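You operate a simulated robot arm through the tools that you are given. There is no shell and no other tool.

You are at the controls of a simulated two-armed robot. One attempt, no reset.

JOB
Mix the wash tank to 2.5 % cleaner and make the station ready.
Fine: wash lid shut, source lever on WASH, return lever on TANK; leave the pump off.

It is judged by the outcome, as a careful person would: the job done as asked, and still so three seconds after it is handed in. It fails if anything else is knocked over, pushed out of place, dropped, spilled or broken. Lids that push on must go on centred and level and be pressed home; caps that screw on are set level and turned clockwise until they are tight.

ROBOT AND FRAMES
Two 7-joint arms with fingered hands on one trunk that stands fixed in place. Base frame: the origin is at the foot of the trunk, x ahead of it, y to its left, z up; the work surface is at about z = 0.74. Units: m, rad, N and s.
The left shoulder is at [0.07, 0.139, 1.123], the right one opposite. With the tool pointing down near the work surface each hand reaches from about 0.4 to 0.82 m from the base axis, measured 20 degrees to its own side. Payload 3.9 kg a hand.
Tool frame (each hand has its own): the origin (TCP) lies between the finger pads and is the grasp point; the fingertips stand 0.029 m ahead of it; z points along the fingers, y is the line along which they close. The gripper opens to 0.1 m; its body begins 0.034 m behind the TCP. The gripper is a hand of 5 fingers: y runs from the thumb to the fingers, the wrist lies at [-0.015, -0.105, -0.177] in the tool frame.
Orientation is that of the tool frame in the base frame, as a unit quaternion [w, x, y, z]. With the fingers straight down and the wrist toward the robot, the tool's x, y and z point along [0, 1, 0], [1, 0, 0] and [0, 0, -1] of the base frame.

CONTROLS
- The arms move only by the tool play_rows. It takes "left_motion", "right_motion" or both (then of equal length, played together; a hand with none holds still); each is a list of rows, each a list of 6 numbers: the shift along the base's x, y, z in m, then the turn, a rotation vector about the base's x, y, z in rad. In form: [[x, y, z, ax, ay, az], ...]. A call has 1 to 20 rows; each row is the pose to reach, as a shift and turn from the pose commanded when the call began. Rows are played at 5 a second. More than 0.05 m and 0.15 rad between two rows, and nothing of the call is played. Where a pose cannot be reached the arm comes as near as it can. A force on the tool above 50 N (or 10 N above the force at the start of the call, whichever is more), or a blocked arm, ends the call early, and 0.2 s more pass. In this call time passes only in rows, and 0.2 s behind the last. It gives the time, the measured TCP pose, the force on the tool (base axes), the opening and the grip force at its end, in the units of the frame above (readings bear some noise), with the torque about the TCP (base axes, N m) and any sound that the robot's microphone picked up.
- Cameras (640 x 400 px; columns grow to the right, rows downward): "scene" is now at [0.1365, -0.0005, 1.4423]; the picture's right is [0.01, -1.00, -0.00], its down [-0.60, -0.01, -0.80] and it looks along [0.80, 0.01, -0.60] (base axes); focal length 214 px, centre (320, 200). "left" rides on the left gripper at [-0.065, -0.086, -0.121] in its tool frame; the picture's right is [-0.76, -0.31, 0.58], its down [0.59, -0.70, 0.40] and it looks along [0.28, 0.64, 0.71] (tool axes); focal length 247 px, centre (320, 200). "right" rides on the right gripper at [0.066, -0.086, -0.121] in its tool frame; the picture's right is [-0.76, 0.31, -0.58], its down [-0.59, -0.70, 0.40] and it looks along [-0.28, 0.64, 0.71] (tool axes); focal length 247 px, centre (320, 200). There is no depth. A picture from a camera that has moved, and an enlarged one, comes with that camera's place and axes in the base frame and with its lens.
- capture(camera): a new picture of that camera. It takes no simulated time.
- slide_trunk(by): slides the trunk up (or, below 0, down) by that many m; the arms and the scene camera ride with it, the base frame stays. It gives what a move gives, with no picture.
- set_fingers(index, middle, ring, little, thumb_bend, thumb_turn, hand): sets how far each is bent, from 0 (flat) to 1 (curled in); at 0.3 the hand is open as for a grip, at 0.7 the pads meet at the TCP. One left out holds its place. A second passes; each finger stops where it meets its share of the squeeze, and holds until it gets a number again. It is the only way to open and close the hand. It gives what a move gives, with no picture; readings hold the bend of each and the force on index, middle, ring, little, thumb and palm. thumb_turn goes from beside the hand (0) to across from the fingers (1), as for a grip.
- head_to(pan, tilt): turns the head with the scene camera to pan (to the left, within 1.501 rad either way) and tilt (down, from -0.506 to 1.204), counted from straight ahead of the robot. It gives what a move gives.
- zoom(camera, box): a new picture of the part [left, top, right, bottom] of that camera's present view, enlarged. It takes no simulated time.
- finish_job(): hands the job in; it is judged then, once.

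Places have to be worked out from the pictures, the camera data and where the tool is seen. Open the grippers and draw the arms clear of the work before you hand the job in, unless the task says otherwise.

The tools are called after "Emit:" as name(argument=value, ...) on one line, values as JSON. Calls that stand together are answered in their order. play_rows: Moves the arms, as the interface text tells. Its arguments: {"type":"object","properties":{"left_motion":{"type":"array"},"right_motion":{"type":"array"}},"required":[]} The other tools are called the same way: slide_trunk (by) moves the trunk up or down; set_fingers (index, middle, ring, little, thumb_bend, thumb_turn, hand) moves the fingers one by one; head_to (pan, tilt) turns the head that bears the scene camera; capture (camera) takes a picture; zoom (camera, box) takes an enlarged picture of a part of a camera's view; finish_job () hands the job in.

At the start:

```text
t: 0.0
left_eef_pos: [0.3432, 0.1265, 1.3695]
left_tcp_rot: [0.002, 0.706, 0.708, 0.0]
left_force: [-0.1, -0.4, 0.8]
left_wrist_torque: [-0.02, 0.01, -0.01]
left_grip_width: 0.0998
left_grip_force: 0.0
left_shape: jaw
left_bend: [0.3, 0.3, 0.3, 0.3, 0.3, 0.98]
left_finger forces: [0.0, 0.0, 0.1, 0.0, 0.0, 0.1]
right_eef_pos: [0.4958, -0.224, 1.3935]
right_tcp_rot: [0.0, 0.707, 0.707, -0.001]
right_force: [0.2, 0.0, -1.3]
right_wrist_torque: [0.0, 0.0, 0.03]
right_grip_width: 0.0998
right_grip_force: 0.1
right_shape: jaw
right_bend: [0.3, 0.3, 0.3, 0.3, 0.3, 0.98]
right_finger forces: [0.0, 0.0, 0.0, 0.1, 0.0, 0.0]
trunk travel left (down, up): [-0.765, 0.075]
head pan, tilt (commanded): [0.01, 0.641]
```

scene: 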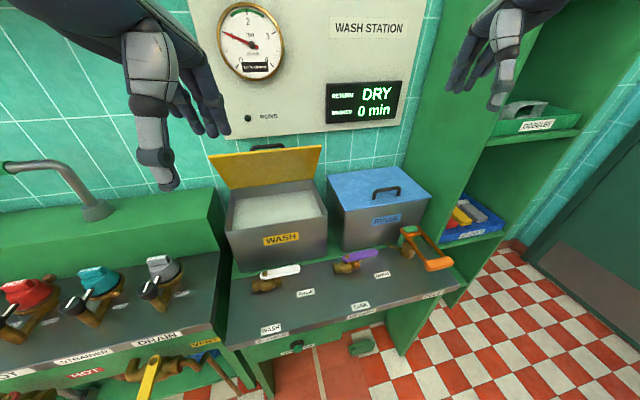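
right: 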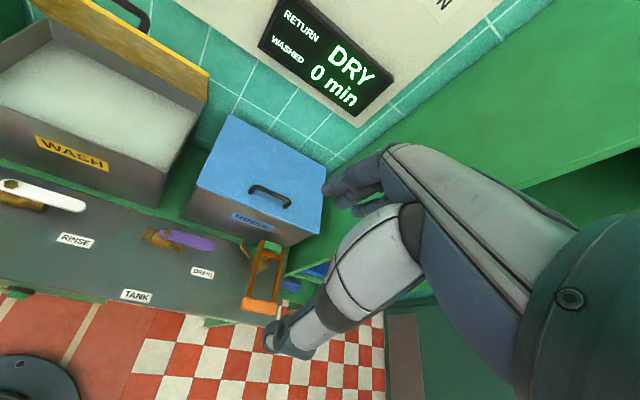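
left: 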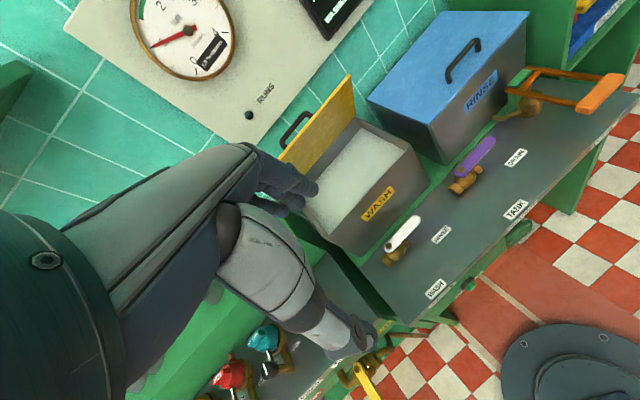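

I'll begin by looking around the whole station with the head before I touch anything.

Emit:
zoom(camera="scene", box=[180, 0, 480, 188])

Emit:
zoom(camera="scene", box=[210, 180, 490, 355])

Emit:
zoom(camera="scene", box=[0, 200, 320, 400])

Emit:
zoom(camera="scene", box=[400, 60, 640, 260])

```text
2.13 times, centred on (330, 94) of scene
camera zoom: at [0.1365, -0.0005, 1.4423], right [0.01, -1.0, 0.0], down [-0.6, -0.01, -0.8], along [0.8, 0.01, -0.6], focal length 456 px, centre (299, 426)
```

zoom: 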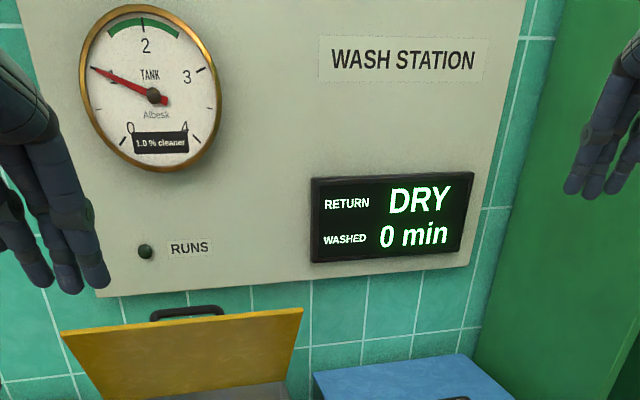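

```text
2.29 times, centred on (350, 268) of scene
camera zoom: at [0.1365, -0.0005, 1.4423], right [0.01, -1.0, 0.0], down [-0.6, -0.01, -0.8], along [0.8, 0.01, -0.6], focal length 490 px, centre (251, 46)
```

zoom: 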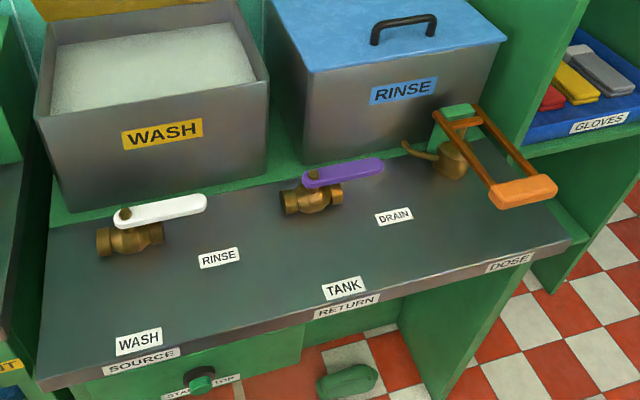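

```text
2.00 times, centred on (160, 300) of scene
camera zoom: at [0.1365, -0.0005, 1.4423], right [0.01, -1.0, 0.0], down [-0.6, -0.01, -0.8], along [0.8, 0.01, -0.6], focal length 429 px, centre (640, 0)
```

zoom: 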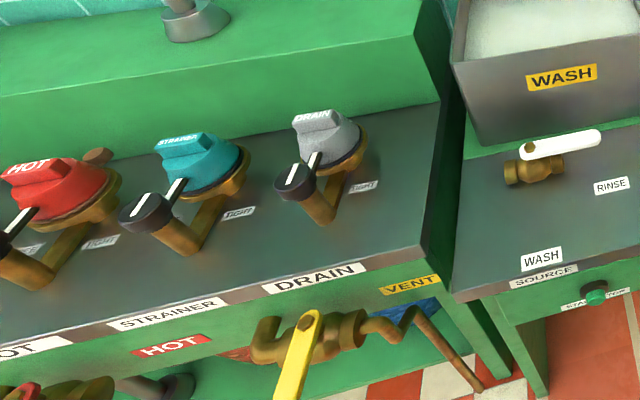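

```text
2.00 times, centred on (520, 160) of scene
camera zoom: at [0.1365, -0.0005, 1.4423], right [0.01, -1.0, 0.0], down [-0.6, -0.01, -0.8], along [0.8, 0.01, -0.6], focal length 429 px, centre (-80, 280)
```

zoom: 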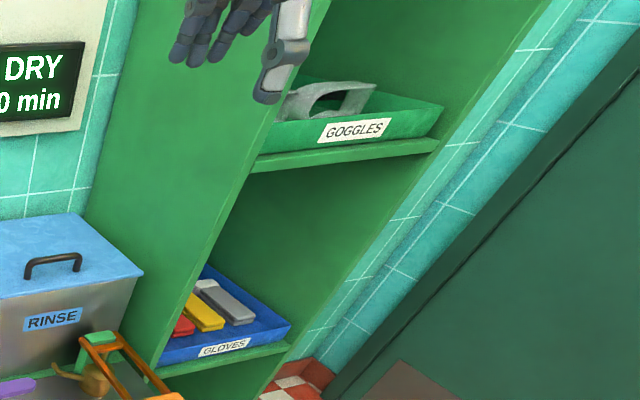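

The gauge reads about 1.0 % cleaner, and an orange DOSE handle stands at the right of the panel. I'll look at the other parts of the room for notes and details.

Emit:
head_to(pan=0.8, tilt=0.6)

Emit:
capture(camera="scene")

Emit:
head_to(pan=0.0, tilt=0.1)

Emit:
capture(camera="scene")

Emit:
head_to(pan=-0.8, tilt=0.5)

Emit:
capture(camera="scene")

Emit:
head_to(pan=0.0, tilt=1.0)

Emit:
capture(camera="scene")

```text
t: 1.1
left_eef_pos: [0.3438, 0.1261, 1.37]
left_tcp_rot: [0.002, 0.706, 0.708, -0.001]
left_force: [-0.3, 0.3, -1.2]
left_wrist_torque: [0.0, -0.01, -0.02]
left_grip_width: 0.0997
left_grip_force: 0.0
left_shape: jaw
left_bend: [0.3, 0.3, 0.3, 0.3, 0.3, 0.98]
left_finger forces: [0.1, 0.0, 0.0, 0.0, 0.1, 0.0]
right_eef_pos: [0.4955, -0.2223, 1.3943]
right_tcp_rot: [0.0, 0.707, 0.707, 0.0]
right_force: [-0.2, 0.4, -0.2]
right_wrist_torque: [0.02, -0.02, 0.01]
right_grip_width: 0.0999
right_grip_force: 0.1
right_shape: jaw
right_bend: [0.3, 0.3, 0.3, 0.3, 0.3, 0.98]
right_finger forces: [0.1, 0.1, 0.0, 0.0, 0.1, 0.1]
trunk travel left (down, up): [-0.765, 0.075]
head pan, tilt (commanded): [0.799, 0.6]
```

```text
taken
camera scene: at [0.1111, 0.0621, 1.4459], right [0.72, -0.7, 0.0], down [-0.39, -0.4, -0.83], along [0.58, 0.59, -0.56], focal length 214 px, centre (320, 200)
```

scene: 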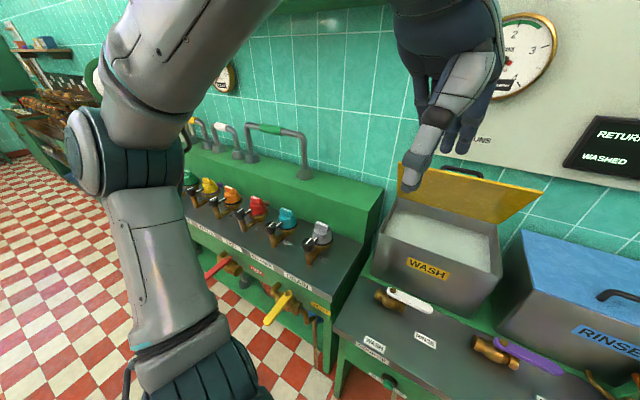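

```text
t: 2.3
left_eef_pos: [0.3438, 0.1259, 1.3702]
left_tcp_rot: [0.002, 0.707, 0.708, -0.002]
left_force: [0.1, 0.7, 0.3]
left_wrist_torque: [0.06, 0.01, -0.01]
left_grip_width: 0.0997
left_grip_force: 0.0
left_shape: jaw
left_bend: [0.3, 0.3, 0.3, 0.3, 0.3, 0.98]
left_finger forces: [0.0, 0.0, 0.1, 0.1, 0.0, 0.0]
right_eef_pos: [0.4966, -0.2218, 1.3932]
right_tcp_rot: [0.0, 0.707, 0.707, 0.0]
right_force: [0.6, -0.3, 0.3]
right_wrist_torque: [0.04, 0.04, 0.0]
right_grip_width: 0.1
right_grip_force: 0.1
right_shape: jaw
right_bend: [0.3, 0.3, 0.3, 0.3, 0.3, 0.98]
right_finger forces: [0.1, 0.0, 0.1, 0.0, 0.1, 0.0]
trunk travel left (down, up): [-0.765, 0.075]
head pan, tilt (commanded): [0.0, 0.099]
```

```text
taken
camera scene: at [0.1415, -0.0011, 1.492], right [0.0, -1.0, 0.0], down [-0.1, 0.0, -0.99], along [0.99, 0.0, -0.1], focal length 214 px, centre (320, 200)
```

scene: 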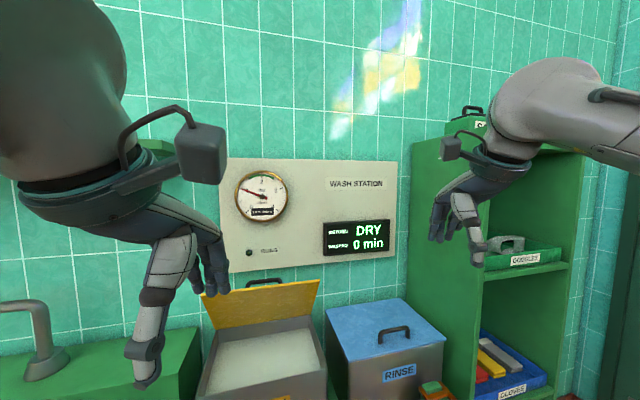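

```text
t: 3.4
left_eef_pos: [0.3433, 0.1259, 1.3702]
left_tcp_rot: [0.002, 0.706, 0.708, -0.001]
left_force: [-0.2, -0.2, 0.0]
left_wrist_torque: [0.06, 0.01, -0.02]
left_grip_width: 0.0998
left_grip_force: 0.0
left_shape: jaw
left_bend: [0.3, 0.3, 0.3, 0.3, 0.3, 0.98]
left_finger forces: [0.0, 0.0, 0.0, 0.1, 0.0, 0.1]
right_eef_pos: [0.4956, -0.2228, 1.3947]
right_tcp_rot: [0.0, 0.707, 0.707, 0.0]
right_force: [-0.3, -0.9, 0.0]
right_wrist_torque: [0.01, -0.02, -0.05]
right_grip_width: 0.0997
right_grip_force: 0.1
right_shape: jaw
right_bend: [0.3, 0.3, 0.3, 0.3, 0.3, 0.98]
right_finger forces: [0.0, 0.0, 0.0, 0.1, 0.1, 0.1]
trunk travel left (down, up): [-0.765, 0.075]
head pan, tilt (commanded): [-0.799, 0.499]
```

```text
taken
camera scene: at [0.113, -0.0663, 1.455], right [-0.72, -0.7, 0.0], down [-0.33, 0.34, -0.88], along [0.61, -0.63, -0.48], focal length 214 px, centre (320, 200)
```

scene: 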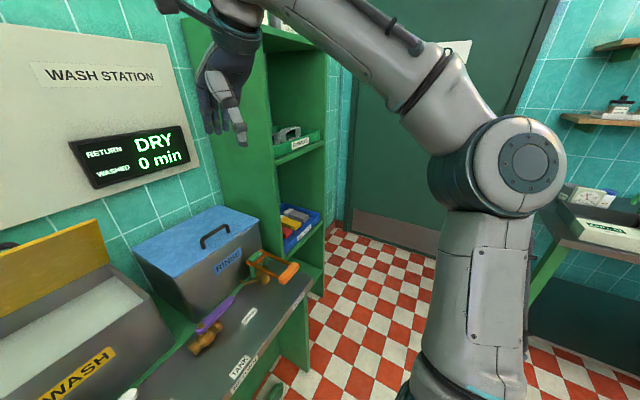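

```text
t: 4.5
left_eef_pos: [0.3438, 0.1266, 1.3702]
left_tcp_rot: [0.002, 0.707, 0.708, -0.001]
left_force: [0.4, 0.1, 0.2]
left_wrist_torque: [-0.02, -0.02, 0.01]
left_grip_width: 0.0996
left_grip_force: 0.0
left_shape: jaw
left_bend: [0.3, 0.3, 0.3, 0.3, 0.3, 0.98]
left_finger forces: [0.0, 0.0, 0.0, 0.0, 0.0, 0.1]
right_eef_pos: [0.4963, -0.2226, 1.3944]
right_tcp_rot: [0.0, 0.707, 0.707, 0.001]
right_force: [0.2, -0.5, -0.5]
right_wrist_torque: [-0.03, 0.03, 0.01]
right_grip_width: 0.0998
right_grip_force: 0.1
right_shape: jaw
right_bend: [0.3, 0.3, 0.3, 0.3, 0.3, 0.98]
right_finger forces: [0.1, 0.0, 0.1, 0.1, 0.1, 0.1]
trunk travel left (down, up): [-0.765, 0.075]
head pan, tilt (commanded): [0.0, 1.0]
```

```text
taken
camera scene: at [0.1191, -0.0013, 1.4139], right [0.0, -1.0, 0.0], down [-0.84, 0.0, -0.54], along [0.54, 0.0, -0.84], focal length 214 px, centre (320, 200)
```

scene: 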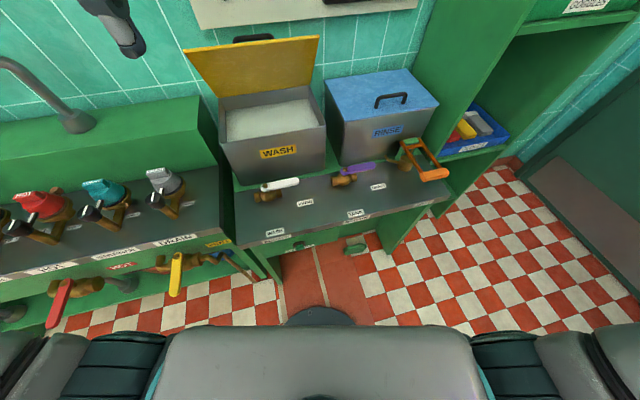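

I'll zoom in on the gauge, its label, and the valve bench from this head pose and a raised one.

Emit:
head_to(pan=0.1, tilt=0.35)

Emit:
capture(camera="scene")

Emit:
zoom(camera="scene", box=[230, 80, 350, 155])

```text
t: 5.5
left_eef_pos: [0.3434, 0.1269, 1.3701]
left_tcp_rot: [0.003, 0.706, 0.708, -0.001]
left_force: [-1.0, -0.4, -0.1]
left_wrist_torque: [0.0, 0.03, 0.01]
left_grip_width: 0.0998
left_grip_force: 0.1
left_shape: jaw
left_bend: [0.3, 0.3, 0.3, 0.3, 0.3, 0.98]
left_finger forces: [0.0, 0.0, 0.0, 0.1, 0.0, 0.1]
right_eef_pos: [0.4951, -0.2243, 1.3935]
right_tcp_rot: [0.0, 0.707, 0.707, 0.001]
right_force: [0.4, 0.0, -0.3]
right_wrist_torque: [-0.03, 0.0, 0.02]
right_grip_width: 0.0999
right_grip_force: 0.0
right_shape: jaw
right_bend: [0.3, 0.3, 0.3, 0.3, 0.3, 0.98]
right_finger forces: [0.0, 0.0, 0.0, 0.0, 0.1, 0.0]
trunk travel left (down, up): [-0.765, 0.075]
head pan, tilt (commanded): [0.099, 0.351]
```

```text
taken
camera scene: at [0.142, 0.008, 1.4686], right [0.1, -1.0, 0.0], down [-0.34, -0.03, -0.94], along [0.93, 0.09, -0.34], focal length 214 px, centre (320, 200)
```

scene: 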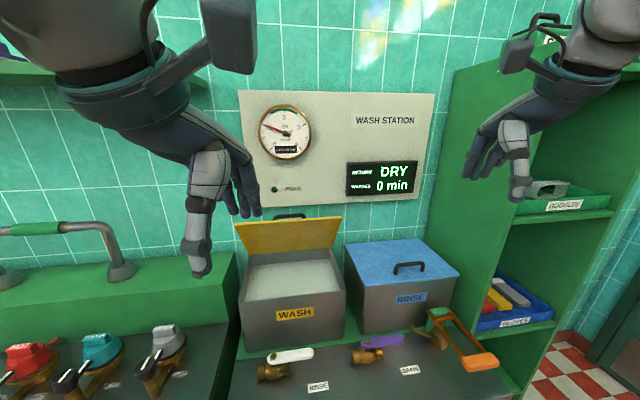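

```text
5.33 times, centred on (290, 118) of scene
camera zoom: at [0.142, 0.008, 1.4686], right [0.1, -1.0, 0.0], down [-0.34, -0.03, -0.94], along [0.93, 0.09, -0.34], focal length 1144 px, centre (480, 640)
```

zoom: 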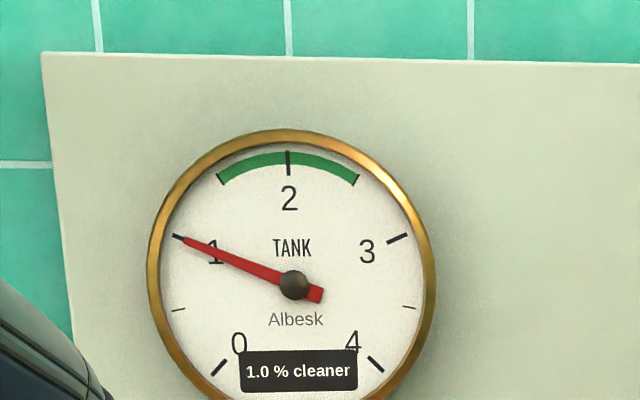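

The live gauge shows 1.0 % cleaner. Now a close look at the dose pump, levers and the lid hinge.

Emit:
head_to(pan=-0.2, tilt=0.75)

Emit:
capture(camera="scene")

Emit:
zoom(camera="scene", box=[300, 150, 420, 225])

Emit:
zoom(camera="scene", box=[180, 150, 340, 250])

Emit:
zoom(camera="scene", box=[150, 70, 310, 170])

```text
t: 6.4
left_eef_pos: [0.3438, 0.1269, 1.3708]
left_tcp_rot: [0.002, 0.707, 0.708, 0.0]
left_force: [-0.2, -0.1, 0.1]
left_wrist_torque: [-0.05, -0.01, -0.01]
left_grip_width: 0.0998
left_grip_force: 0.0
left_shape: jaw
left_bend: [0.3, 0.3, 0.3, 0.3, 0.3, 0.98]
left_finger forces: [0.1, 0.1, 0.1, 0.0, 0.0, 0.1]
right_eef_pos: [0.4966, -0.2228, 1.3932]
right_tcp_rot: [0.0, 0.707, 0.707, 0.0]
right_force: [-0.1, 0.3, -0.5]
right_wrist_torque: [0.06, 0.0, 0.01]
right_grip_width: 0.1
right_grip_force: 0.1
right_shape: jaw
right_bend: [0.3, 0.3, 0.3, 0.3, 0.3, 0.98]
right_finger forces: [0.0, 0.0, 0.1, 0.0, 0.0, 0.0]
trunk travel left (down, up): [-0.765, 0.075]
head pan, tilt (commanded): [-0.201, 0.75]
```

```text
taken
camera scene: at [0.1306, -0.0176, 1.4331], right [-0.2, -0.98, 0.0], down [-0.67, 0.14, -0.73], along [0.72, -0.15, -0.68], focal length 214 px, centre (320, 200)
```

scene: 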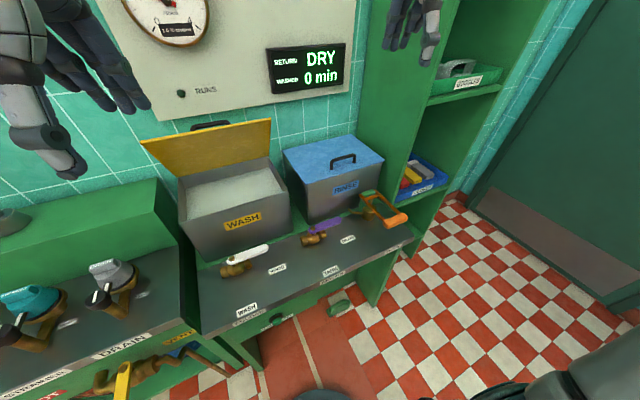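

```text
5.33 times, centred on (360, 188) of scene
camera zoom: at [0.1306, -0.0176, 1.4331], right [-0.2, -0.98, 0.0], down [-0.67, 0.14, -0.73], along [0.72, -0.15, -0.68], focal length 1144 px, centre (107, 267)
```

zoom: 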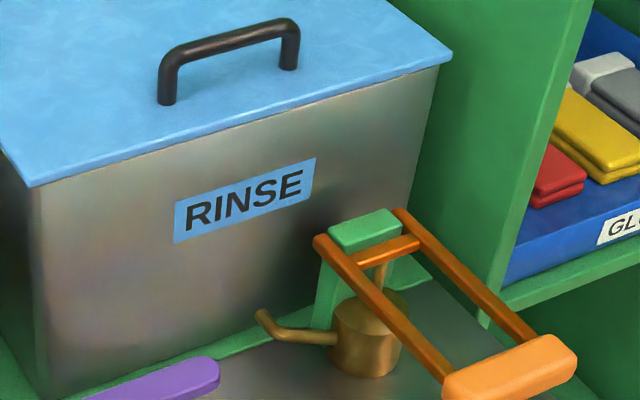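

```text
4.00 times, centred on (260, 200) of scene
camera zoom: at [0.1306, -0.0176, 1.4331], right [-0.2, -0.98, 0.0], down [-0.67, 0.14, -0.73], along [0.72, -0.15, -0.68], focal length 858 px, centre (560, 200)
```

zoom: 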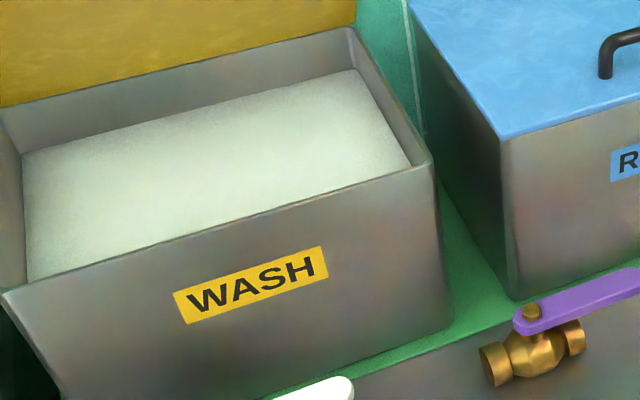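

```text
4.00 times, centred on (230, 120) of scene
camera zoom: at [0.1306, -0.0176, 1.4331], right [-0.2, -0.98, 0.0], down [-0.67, 0.14, -0.73], along [0.72, -0.15, -0.68], focal length 858 px, centre (680, 520)
```

zoom: 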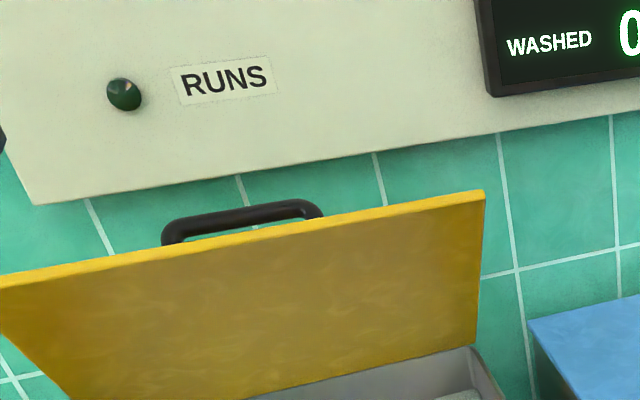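

Bench looks yawed relative to the robot, with white source lever pointing at RINSE and purple return lever at DRAIN. I'll zoom on both hand cameras for triangulation.

Emit:
zoom(camera="right", box=[0, 100, 320, 320])

Emit:
zoom(camera="left", box=[320, 0, 640, 200])

Emit:
zoom(camera="left", box=[260, 60, 580, 320])

Emit:
zoom(camera="scene", box=[140, 110, 440, 310])

```text
1.82 times, centred on (160, 210) of right
camera zoom: at [0.4107, -0.1574, 1.5145], right [0.31, -0.76, 0.58], down [-0.7, -0.59, -0.4], along [0.64, -0.28, -0.71], focal length 449 px, centre (611, 182)
```

zoom: 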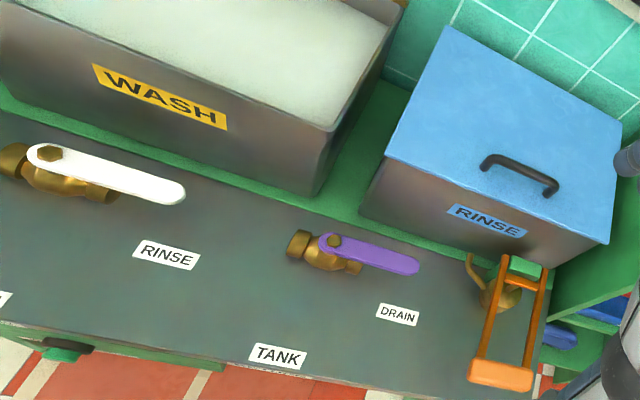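

```text
2.00 times, centred on (480, 100) of left
camera zoom: at [0.258, 0.0605, 1.491], right [-0.3, -0.76, -0.57], down [-0.7, 0.59, -0.4], along [0.64, 0.28, -0.71], focal length 494 px, centre (0, 400)
```

zoom: 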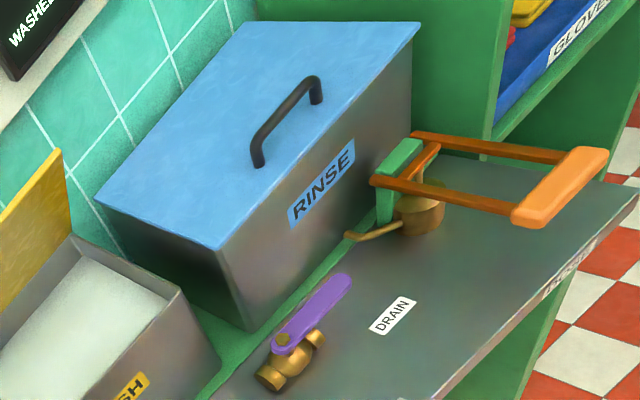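

```text
1.54 times, centred on (420, 190) of left
camera zoom: at [0.258, 0.0605, 1.491], right [-0.3, -0.76, -0.57], down [-0.7, 0.59, -0.4], along [0.64, 0.28, -0.71], focal length 380 px, centre (166, 215)
```

zoom: 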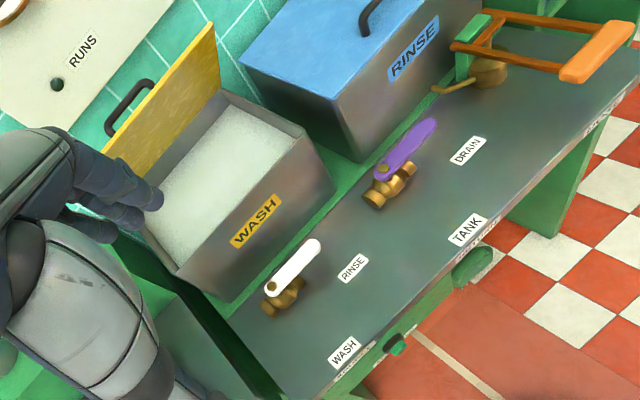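

```text
2.00 times, centred on (290, 210) of scene
camera zoom: at [0.1306, -0.0176, 1.4331], right [-0.2, -0.98, 0.0], down [-0.67, 0.14, -0.73], along [0.72, -0.15, -0.68], focal length 429 px, centre (380, 180)
```

zoom: 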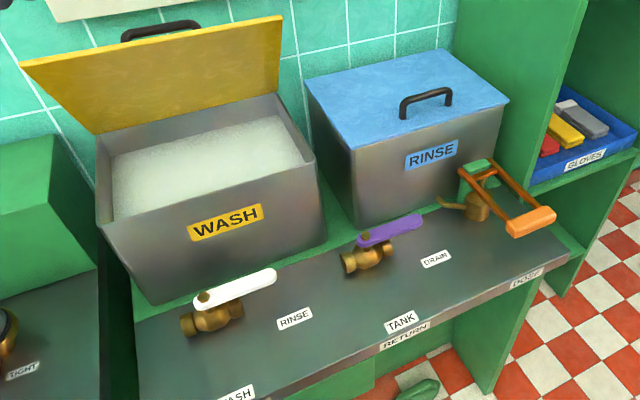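

Triangulating: source pivot ≈ (0.554, 0.184, 0.83), tip ≈ (0.587, 0.073, 0.82); return pivot ≈ (0.628, −0.089, 0.826); dose grip ≈ (0.577, −0.384, 0.86); lid leans ~60° open. I lower the right hand above the bench for a close look at the dose pump.

Emit:
play_rows(right_motion=[[-0.006, -0.02, -0.042, 0, 0, 0], [-0.012, -0.04, -0.084, 0, 0, 0], [-0.018, -0.06, -0.126, 0, 0, 0], [-0.024, -0.08, -0.168, 0, 0, 0], [-0.03, -0.1, -0.21, 0, 0, 0], [-0.036, -0.12, -0.252, 0, 0, 0], [-0.042, -0.14, -0.294, 0, 0, 0], [-0.046, -0.156, -0.324, 0, 0, 0]])

Emit:
capture(camera="right")

Emit:
capture(camera="scene")

```text
t: 8.2
left_eef_pos: [0.3441, 0.1252, 1.3697]
left_tcp_rot: [0.002, 0.706, 0.708, 0.0]
left_force: [0.2, -0.8, 0.3]
left_wrist_torque: [-0.01, -0.01, 0.02]
left_grip_width: 0.0997
left_grip_force: 0.2
left_shape: jaw
left_bend: [0.3, 0.3, 0.3, 0.3, 0.3, 0.98]
left_finger forces: [0.0, 0.0, 0.0, 0.0, 0.0, 0.0]
right_eef_pos: [0.4488, -0.3798, 1.071]
right_tcp_rot: [0.002, 0.707, 0.707, 0.0]
right_force: [0.0, 0.3, 1.5]
right_wrist_torque: [0.01, -0.01, -0.02]
right_grip_width: 0.0997
right_grip_force: 0.0
right_shape: jaw
right_bend: [0.3, 0.3, 0.3, 0.3, 0.3, 0.98]
right_finger forces: [0.1, 0.0, 0.0, 0.1, 0.0, 0.0]
trunk travel left (down, up): [-0.765, 0.075]
head pan, tilt (commanded): [-0.201, 0.75]
```

```text
taken
camera right: at [0.364, -0.314, 1.1905], right [0.31, -0.76, 0.58], down [-0.7, -0.59, -0.4], along [0.64, -0.28, -0.71], focal length 247 px, centre (320, 200)
```

right: 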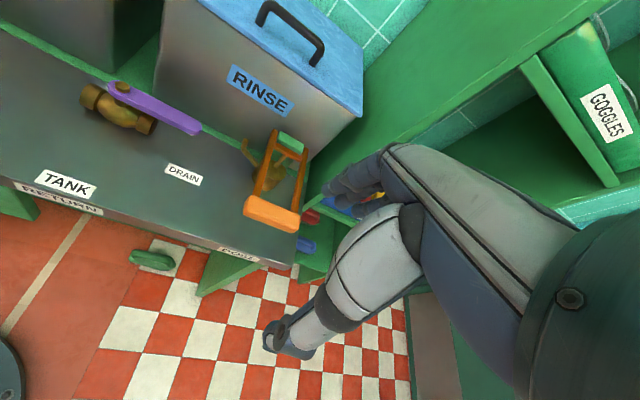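

```text
taken
camera scene: at [0.1303, -0.0182, 1.4331], right [-0.2, -0.98, 0.0], down [-0.67, 0.14, -0.73], along [0.72, -0.15, -0.68], focal length 214 px, centre (320, 200)
```

scene: 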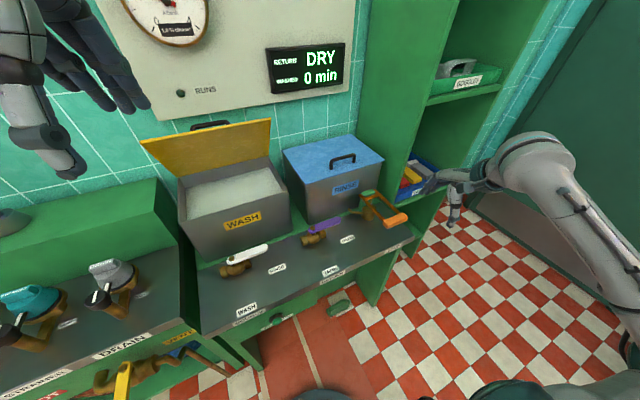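

The close view confirms the dose grip at about (0.577, −0.38, 0.86). Zooming to see how the pump linkage works.

Emit:
zoom(camera="right", box=[200, 110, 360, 250])

Emit:
zoom(camera="scene", box=[330, 170, 430, 240])

Emit:
zoom(camera="right", box=[60, 60, 260, 200])

```text
2.86 times, centred on (280, 180) of right
camera zoom: at [0.364, -0.314, 1.1905], right [0.31, -0.76, 0.58], down [-0.7, -0.59, -0.4], along [0.64, -0.28, -0.71], focal length 706 px, centre (434, 257)
```

zoom: 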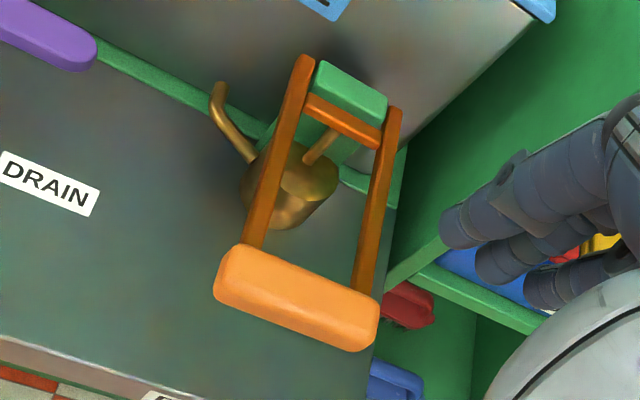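

```text
5.71 times, centred on (380, 205) of scene
camera zoom: at [0.1303, -0.0182, 1.4331], right [-0.2, -0.98, 0.0], down [-0.67, 0.14, -0.73], along [0.72, -0.15, -0.68], focal length 1226 px, centre (-23, 171)
```

zoom: 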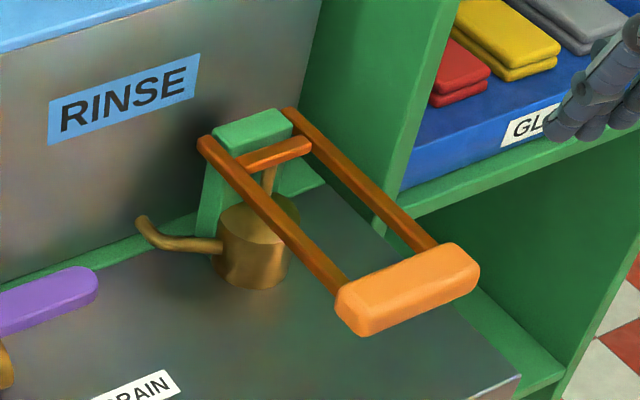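

```text
2.86 times, centred on (160, 130) of right
camera zoom: at [0.364, -0.314, 1.1905], right [0.31, -0.76, 0.58], down [-0.7, -0.59, -0.4], along [0.64, -0.28, -0.71], focal length 706 px, centre (777, 400)
```

zoom: 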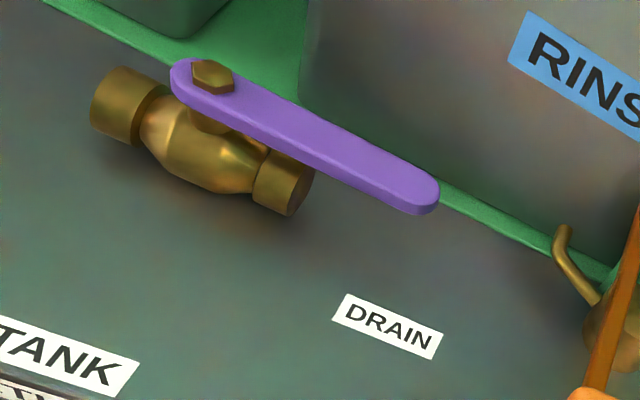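

The pump is a loop handle pivoting on the green post with a plunger rod; pushing the grip down should pump. I test hand shapes in free air first: a closed fist on the right hand.

Emit:
set_fingers(hand="right", index=0.0, middle=1.0, ring=1.0, little=1.0, thumb_bend=1.0)

Emit:
capture(camera="right")

Emit:
head_to(pan=-0.5, tilt=0.6)

Emit:
capture(camera="scene")

Emit:
zoom(camera="scene", box=[260, 120, 460, 260])

Emit:
capture(camera="left")

```text
t: 9.2
left_eef_pos: [0.3444, 0.1248, 1.3715]
left_tcp_rot: [0.002, 0.706, 0.708, -0.001]
left_force: [-0.6, 0.5, -0.7]
left_wrist_torque: [0.0, 0.04, 0.01]
left_grip_width: 0.0996
left_grip_force: 0.1
left_shape: jaw
left_bend: [0.3, 0.3, 0.3, 0.3, 0.3, 0.98]
left_finger forces: [0.1, 0.0, 0.1, 0.0, 0.1, 0.0]
right_eef_pos: [0.4512, -0.3794, 1.0701]
right_tcp_rot: [0.0, 0.707, 0.707, 0.0]
right_force: [-0.4, -0.3, -0.3]
right_wrist_torque: [0.0, 0.0, 0.02]
right_grip_width: 0.0452
right_grip_force: 0.0
right_shape: fingers
right_bend: [0.0, 0.99, 1.0, 1.0, 1.0, 0.98]
right_finger forces: [0.1, 0.1, 0.0, 0.0, 0.0, 0.1]
trunk travel left (down, up): [-0.765, 0.075]
head pan, tilt (commanded): [-0.201, 0.75]
```

```text
taken
camera right: at [0.3644, -0.3136, 1.1908], right [0.31, -0.76, 0.58], down [-0.7, -0.59, -0.4], along [0.64, -0.28, -0.71], focal length 247 px, centre (320, 200)
```

right: 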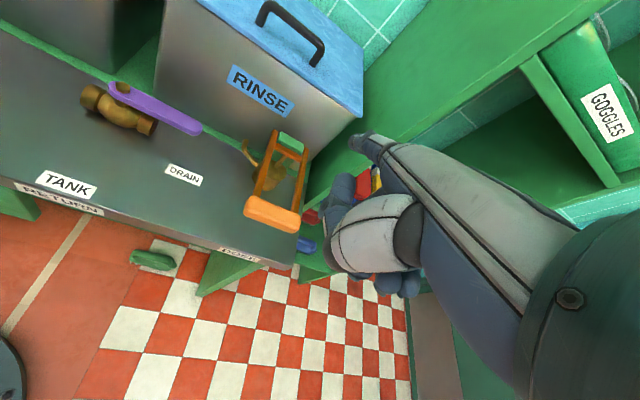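

```text
t: 10.0
left_eef_pos: [0.3434, 0.1261, 1.369]
left_tcp_rot: [0.002, 0.707, 0.708, -0.001]
left_force: [-0.4, 0.2, 0.2]
left_wrist_torque: [0.04, 0.02, 0.01]
left_grip_width: 0.0999
left_grip_force: 0.0
left_shape: jaw
left_bend: [0.3, 0.3, 0.3, 0.3, 0.3, 0.98]
left_finger forces: [0.0, 0.1, 0.0, 0.1, 0.0, 0.0]
right_eef_pos: [0.449, -0.3791, 1.07]
right_tcp_rot: [0.0, 0.707, 0.707, 0.0]
right_force: [-0.5, 0.5, 0.2]
right_wrist_torque: [0.02, -0.01, 0.01]
right_grip_width: 0.0452
right_grip_force: 0.1
right_shape: fingers
right_bend: [0.0, 0.99, 1.0, 1.0, 1.0, 0.98]
right_finger forces: [0.1, 0.0, 0.1, 0.0, 0.1, 0.0]
trunk travel left (down, up): [-0.765, 0.075]
head pan, tilt (commanded): [-0.499, 0.6]
```

```text
taken
camera scene: at [0.127, -0.0433, 1.4459], right [-0.48, -0.88, 0.0], down [-0.5, 0.27, -0.82], along [0.72, -0.39, -0.57], focal length 214 px, centre (320, 200)
```

scene: 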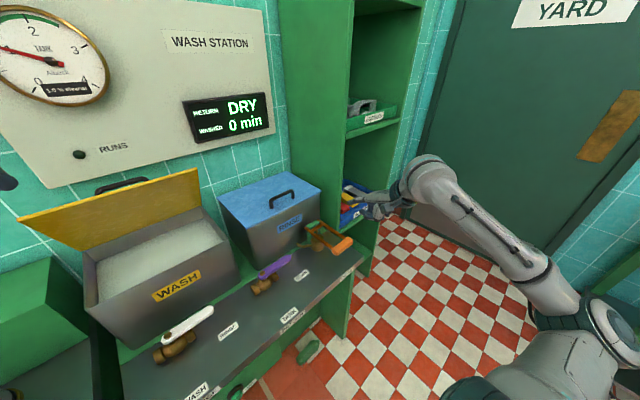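

```text
2.86 times, centred on (360, 190) of scene
camera zoom: at [0.127, -0.0433, 1.4459], right [-0.48, -0.88, 0.0], down [-0.5, 0.27, -0.82], along [0.72, -0.39, -0.57], focal length 613 px, centre (206, 229)
```

zoom: 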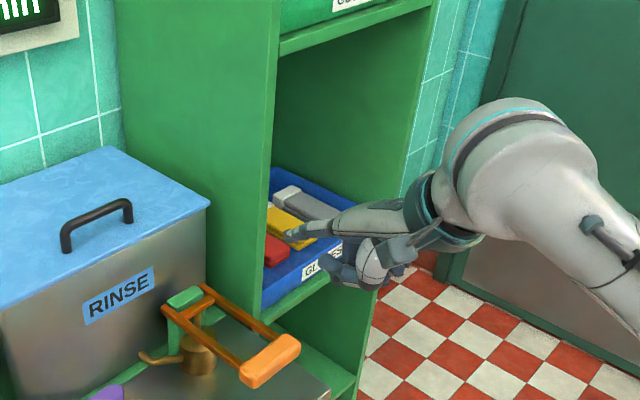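

```text
taken
camera left: at [0.258, 0.0605, 1.491], right [-0.3, -0.76, -0.57], down [-0.7, 0.59, -0.4], along [0.64, 0.28, -0.71], focal length 247 px, centre (320, 200)
```

left: 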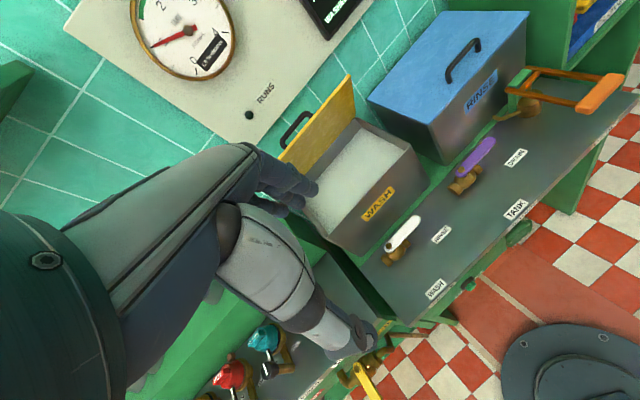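

Flat fingers point forward at ~50° from the tool axis, and the hand hooks naturally. For pumping I'll use a closed "beak" (pads together at the TCP), then position it above the dose grip with yaw +15° to match the bench.

Emit:
set_fingers(hand="right", index=0.7, middle=0.7, ring=0.7, little=0.7, thumb_bend=0.7)

Emit:
play_rows(right_motion=[[0.03, 0, -0.02, 0, 0, 0.09], [0.065, 0, -0.045, 0, 0, 0.18], [0.1, -0.003, -0.07, 0, 0, 0.26], [0.128, -0.005, -0.1, 0, 0, 0.26]])

Emit:
capture(camera="right")

Emit:
capture(camera="scene")

Emit:
zoom(camera="scene", box=[260, 140, 420, 280])

```text
t: 11.0
left_eef_pos: [0.3433, 0.1266, 1.3698]
left_tcp_rot: [0.002, 0.706, 0.708, 0.0]
left_force: [-0.4, -0.3, -0.1]
left_wrist_torque: [0.01, -0.04, 0.0]
left_grip_width: 0.1001
left_grip_force: 0.1
left_shape: jaw
left_bend: [0.3, 0.3, 0.3, 0.3, 0.3, 0.98]
left_finger forces: [0.0, 0.0, 0.0, 0.1, 0.0, 0.1]
right_eef_pos: [0.448, -0.3785, 1.0696]
right_tcp_rot: [0.0, 0.707, 0.707, 0.0]
right_force: [0.1, 1.4, -0.3]
right_wrist_torque: [0.02, -0.01, 0.01]
right_grip_width: 0.0013
right_grip_force: 0.0
right_shape: fingers
right_bend: [0.7, 0.7, 0.7, 0.7, 0.7, 0.98]
right_finger forces: [0.0, 0.0, 0.1, 0.0, 0.0, 0.1]
trunk travel left (down, up): [-0.765, 0.075]
head pan, tilt (commanded): [-0.499, 0.6]
```

```text
t: 12.0
left_eef_pos: [0.3449, 0.1266, 1.3704]
left_tcp_rot: [0.002, 0.707, 0.707, -0.002]
left_force: [0.9, -0.8, 0.6]
left_wrist_torque: [-0.04, 0.04, 0.0]
left_grip_width: 0.0999
left_grip_force: 0.0
left_shape: jaw
left_bend: [0.3, 0.3, 0.3, 0.3, 0.3, 0.98]
left_finger forces: [0.0, 0.0, 0.0, 0.0, 0.0, 0.1]
right_eef_pos: [0.5793, -0.3845, 0.9683]
right_tcp_rot: [0.0, 0.609, 0.793, -0.001]
right_force: [0.1, 0.0, 0.1]
right_wrist_torque: [0.05, 0.03, 0.03]
right_grip_width: 0.0012
right_grip_force: 0.1
right_shape: fingers
right_bend: [0.7, 0.7, 0.7, 0.7, 0.7, 0.98]
right_finger forces: [0.0, 0.0, 0.0, 0.0, 0.0, 0.0]
trunk travel left (down, up): [-0.765, 0.075]
head pan, tilt (commanded): [-0.499, 0.6]
```

```text
taken
camera right: at [0.4807, -0.3437, 1.0886], right [0.49, -0.65, 0.58], down [-0.53, -0.75, -0.4], along [0.69, -0.11, -0.71], focal length 247 px, centre (320, 200)
```

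right: 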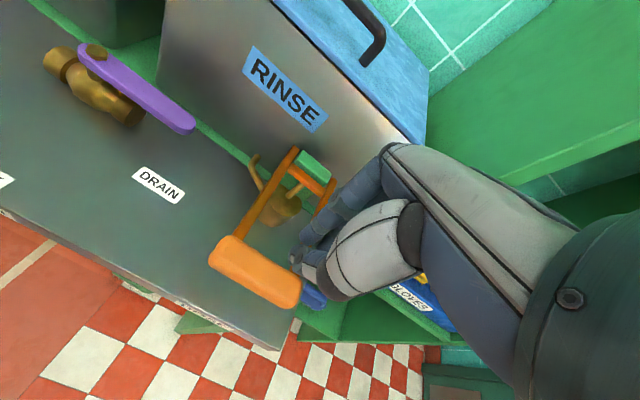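

```text
taken
camera scene: at [0.1287, -0.0431, 1.4457], right [-0.48, -0.88, 0.0], down [-0.5, 0.27, -0.82], along [0.72, -0.4, -0.57], focal length 214 px, centre (320, 200)
```

scene: 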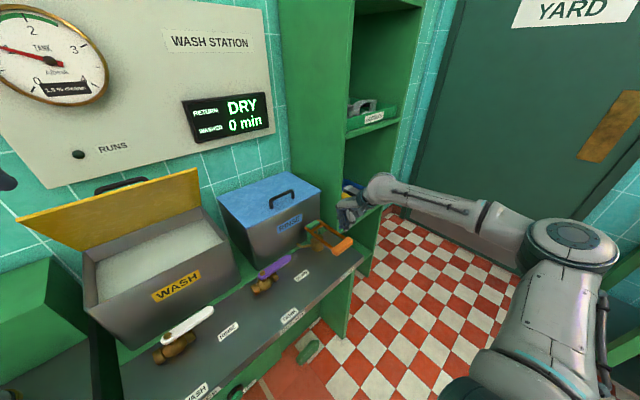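

```text
2.86 times, centred on (340, 210) of scene
camera zoom: at [0.1287, -0.0431, 1.4457], right [-0.48, -0.88, 0.0], down [-0.5, 0.27, -0.82], along [0.72, -0.4, -0.57], focal length 613 px, centre (263, 171)
```

zoom: 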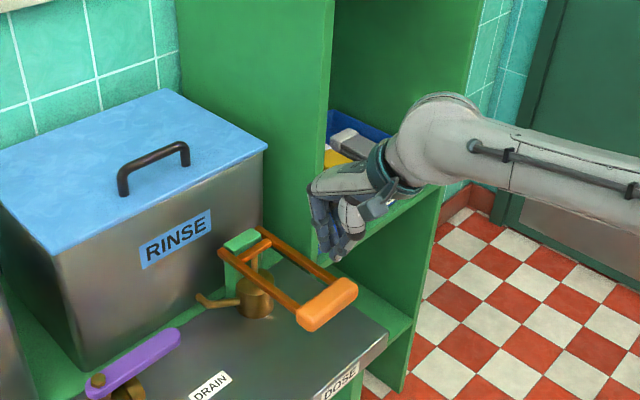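

The beak is right above the grip (TCP 0.579, −0.385, 0.968) and gauge still reads 1.0. I descend to contact and press down a little.

Emit:
play_rows(right_motion=[[-0.001, 0, -0.02, 0, 0, 0], [-0.002, 0.001, -0.04, 0, 0, 0], [-0.002, 0.001, -0.055, 0, 0, 0], [-0.002, 0.001, -0.062, 0, 0, 0], [-0.002, 0.001, -0.069, 0, 0, 0], [-0.002, 0.001, -0.076, 0, 0, 0]])

Emit:
zoom(camera="scene", box=[260, 140, 420, 280])

Emit:
capture(camera="right")

Emit:
zoom(camera="scene", box=[0, 0, 120, 120])

```text
t: 13.4
left_eef_pos: [0.3433, 0.126, 1.3699]
left_tcp_rot: [0.003, 0.707, 0.708, -0.001]
left_force: [-0.3, -0.4, -0.5]
left_wrist_torque: [0.02, 0.01, 0.01]
left_grip_width: 0.1001
left_grip_force: 0.0
left_shape: jaw
left_bend: [0.3, 0.3, 0.3, 0.3, 0.3, 0.98]
left_finger forces: [0.0, 0.0, 0.0, 0.0, 0.0, 0.0]
right_eef_pos: [0.5761, -0.3837, 0.894]
right_tcp_rot: [0.001, 0.61, 0.792, 0.0]
right_force: [-0.2, 0.8, -0.2]
right_wrist_torque: [0.03, 0.03, 0.01]
right_grip_width: 0.001
right_grip_force: 0.9
right_shape: fingers
right_bend: [0.7, 0.7, 0.7, 0.7, 0.7, 0.98]
right_finger forces: [0.1, 0.0, 0.0, 0.0, 0.6, 0.1]
trunk travel left (down, up): [-0.765, 0.075]
head pan, tilt (commanded): [-0.499, 0.6]
```

```text
2.86 times, centred on (340, 210) of scene
camera zoom: at [0.127, -0.0434, 1.4459], right [-0.48, -0.88, 0.0], down [-0.5, 0.27, -0.83], along [0.72, -0.4, -0.56], focal length 613 px, centre (263, 171)
```

zoom: 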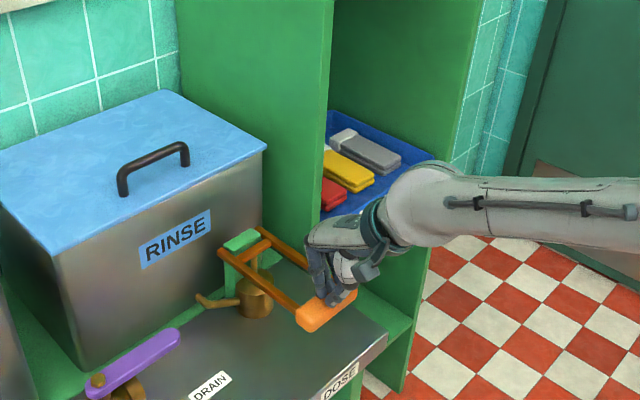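

```text
taken
camera right: at [0.477, -0.3419, 1.0147], right [0.49, -0.65, 0.58], down [-0.53, -0.75, -0.4], along [0.69, -0.11, -0.71], focal length 247 px, centre (320, 200)
```

right: 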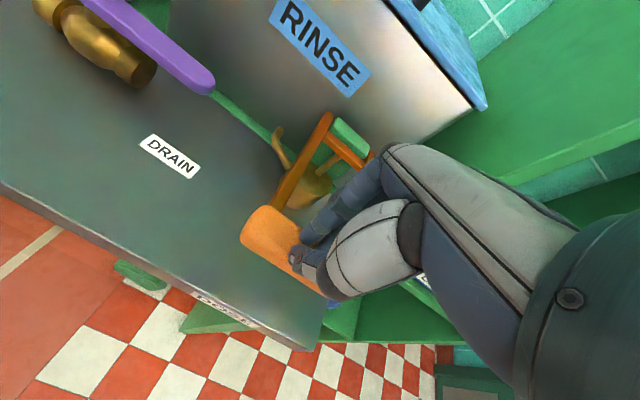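

```text
3.33 times, centred on (60, 60) of scene
camera zoom: at [0.127, -0.0434, 1.4459], right [-0.48, -0.88, 0.0], down [-0.5, 0.27, -0.83], along [0.72, -0.4, -0.56], focal length 715 px, centre (1187, 667)
```

zoom: 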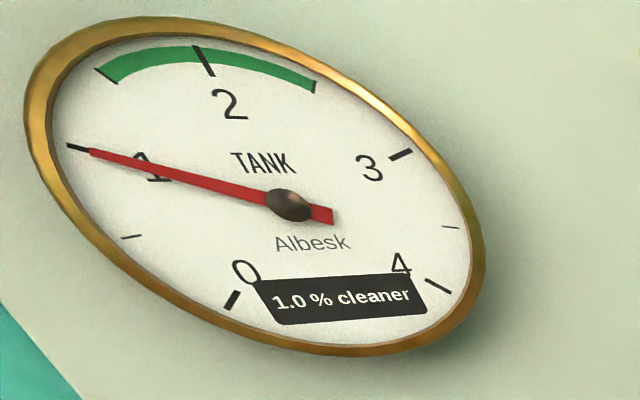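

Tips are just touching the grip (TCP z 0.894, ~no force yet). Pressing down further in small steps while watching force.

Emit:
play_rows(right_motion=[[0, 0.003, -0.008, 0, 0, 0], [0, 0.004, -0.016, 0, 0, 0], [0.001, 0.004, -0.024, 0, 0, 0], [0.002, 0.004, -0.032, 0, 0, 0]])

Emit:
zoom(camera="scene", box=[260, 140, 420, 280])

Emit:
zoom(camera="scene", box=[0, 0, 120, 120])

```text
t: 14.4
left_eef_pos: [0.3433, 0.1268, 1.3703]
left_tcp_rot: [0.002, 0.707, 0.708, -0.001]
left_force: [-1.3, -0.4, -0.4]
left_wrist_torque: [0.01, 0.02, -0.01]
left_grip_width: 0.0997
left_grip_force: 0.0
left_shape: jaw
left_bend: [0.3, 0.3, 0.3, 0.3, 0.3, 0.98]
left_finger forces: [0.0, 0.1, 0.0, 0.0, 0.0, 0.0]
right_eef_pos: [0.5777, -0.3772, 0.8619]
right_tcp_rot: [0.0, 0.61, 0.792, 0.001]
right_force: [0.0, 0.3, 2.3]
right_wrist_torque: [0.01, -0.01, -0.01]
right_grip_width: 0.001
right_grip_force: 1.0
right_shape: fingers
right_bend: [0.7, 0.71, 0.7, 0.7, 0.7, 0.98]
right_finger forces: [0.1, 2.5, 0.0, 0.1, 0.0, 0.0]
trunk travel left (down, up): [-0.765, 0.075]
head pan, tilt (commanded): [-0.499, 0.6]
```

```text
2.86 times, centred on (340, 210) of scene
camera zoom: at [0.1269, -0.043, 1.4459], right [-0.48, -0.88, 0.0], down [-0.5, 0.27, -0.83], along [0.72, -0.4, -0.56], focal length 613 px, centre (263, 171)
```

zoom: 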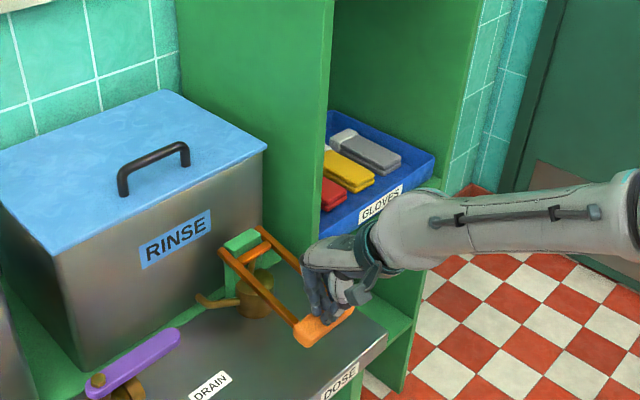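

```text
3.33 times, centred on (60, 60) of scene
camera zoom: at [0.1269, -0.043, 1.4459], right [-0.48, -0.88, 0.0], down [-0.5, 0.27, -0.83], along [0.72, -0.4, -0.56], focal length 715 px, centre (1187, 667)
```

zoom: 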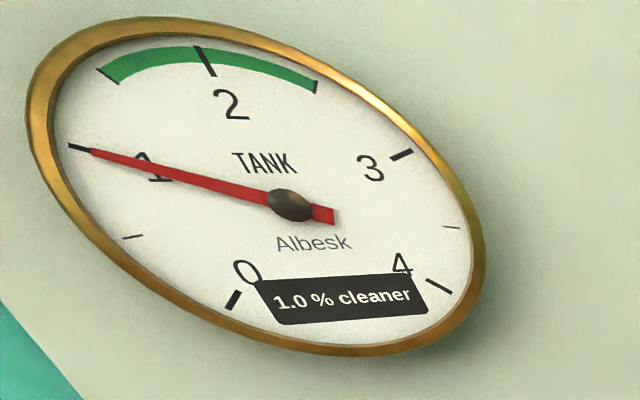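

The handle swings down with ~2.5 N and the gauge hasn't moved yet. Continuing the stroke downward.

Emit:
play_rows(right_motion=[[0.001, 0, -0.008, 0, 0, 0], [0.002, 0, -0.016, 0, 0, 0], [0.004, 0, -0.024, 0, 0, 0]])

Emit:
zoom(camera="scene", box=[260, 140, 420, 280])

Emit:
zoom(camera="scene", box=[0, 0, 120, 120])

```text
t: 15.2
left_eef_pos: [0.3439, 0.1265, 1.3702]
left_tcp_rot: [0.002, 0.707, 0.707, -0.001]
left_force: [0.6, 0.6, 0.5]
left_wrist_torque: [0.03, 0.02, 0.01]
left_grip_width: 0.0997
left_grip_force: 0.1
left_shape: jaw
left_bend: [0.3, 0.3, 0.3, 0.3, 0.3, 0.98]
left_finger forces: [0.1, 0.0, 0.0, 0.0, 0.1, 0.0]
right_eef_pos: [0.5805, -0.3811, 0.8387]
right_tcp_rot: [0.001, 0.61, 0.792, 0.001]
right_force: [-1.5, 0.7, 3.0]
right_wrist_torque: [0.02, 0.0, 0.02]
right_grip_width: 0.0009
right_grip_force: 1.7
right_shape: fingers
right_bend: [0.7, 0.71, 0.7, 0.7, 0.7, 0.98]
right_finger forces: [1.7, 2.2, 0.1, 0.0, 0.0, 0.1]
trunk travel left (down, up): [-0.765, 0.075]
head pan, tilt (commanded): [-0.499, 0.6]
```

```text
2.86 times, centred on (340, 210) of scene
camera zoom: at [0.1264, -0.043, 1.446], right [-0.48, -0.88, 0.0], down [-0.5, 0.27, -0.83], along [0.72, -0.4, -0.56], focal length 613 px, centre (263, 171)
```

zoom: 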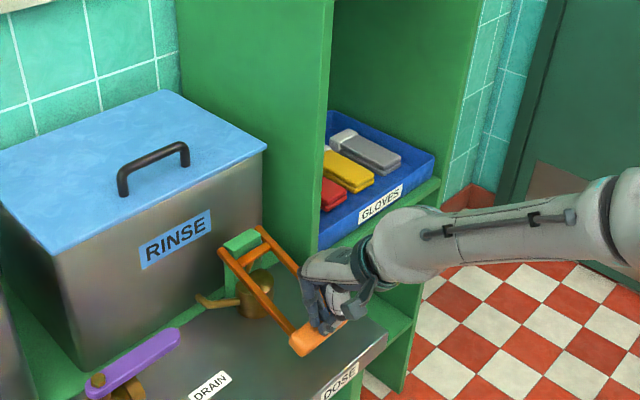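

```text
3.33 times, centred on (60, 60) of scene
camera zoom: at [0.1264, -0.043, 1.446], right [-0.48, -0.88, 0.0], down [-0.5, 0.27, -0.83], along [0.72, -0.4, -0.56], focal length 715 px, centre (1187, 667)
```

zoom: 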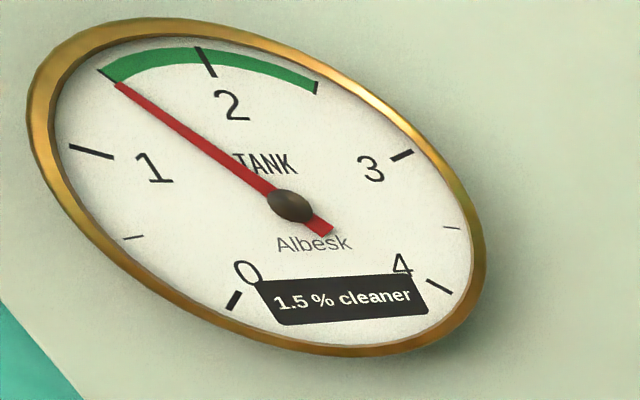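

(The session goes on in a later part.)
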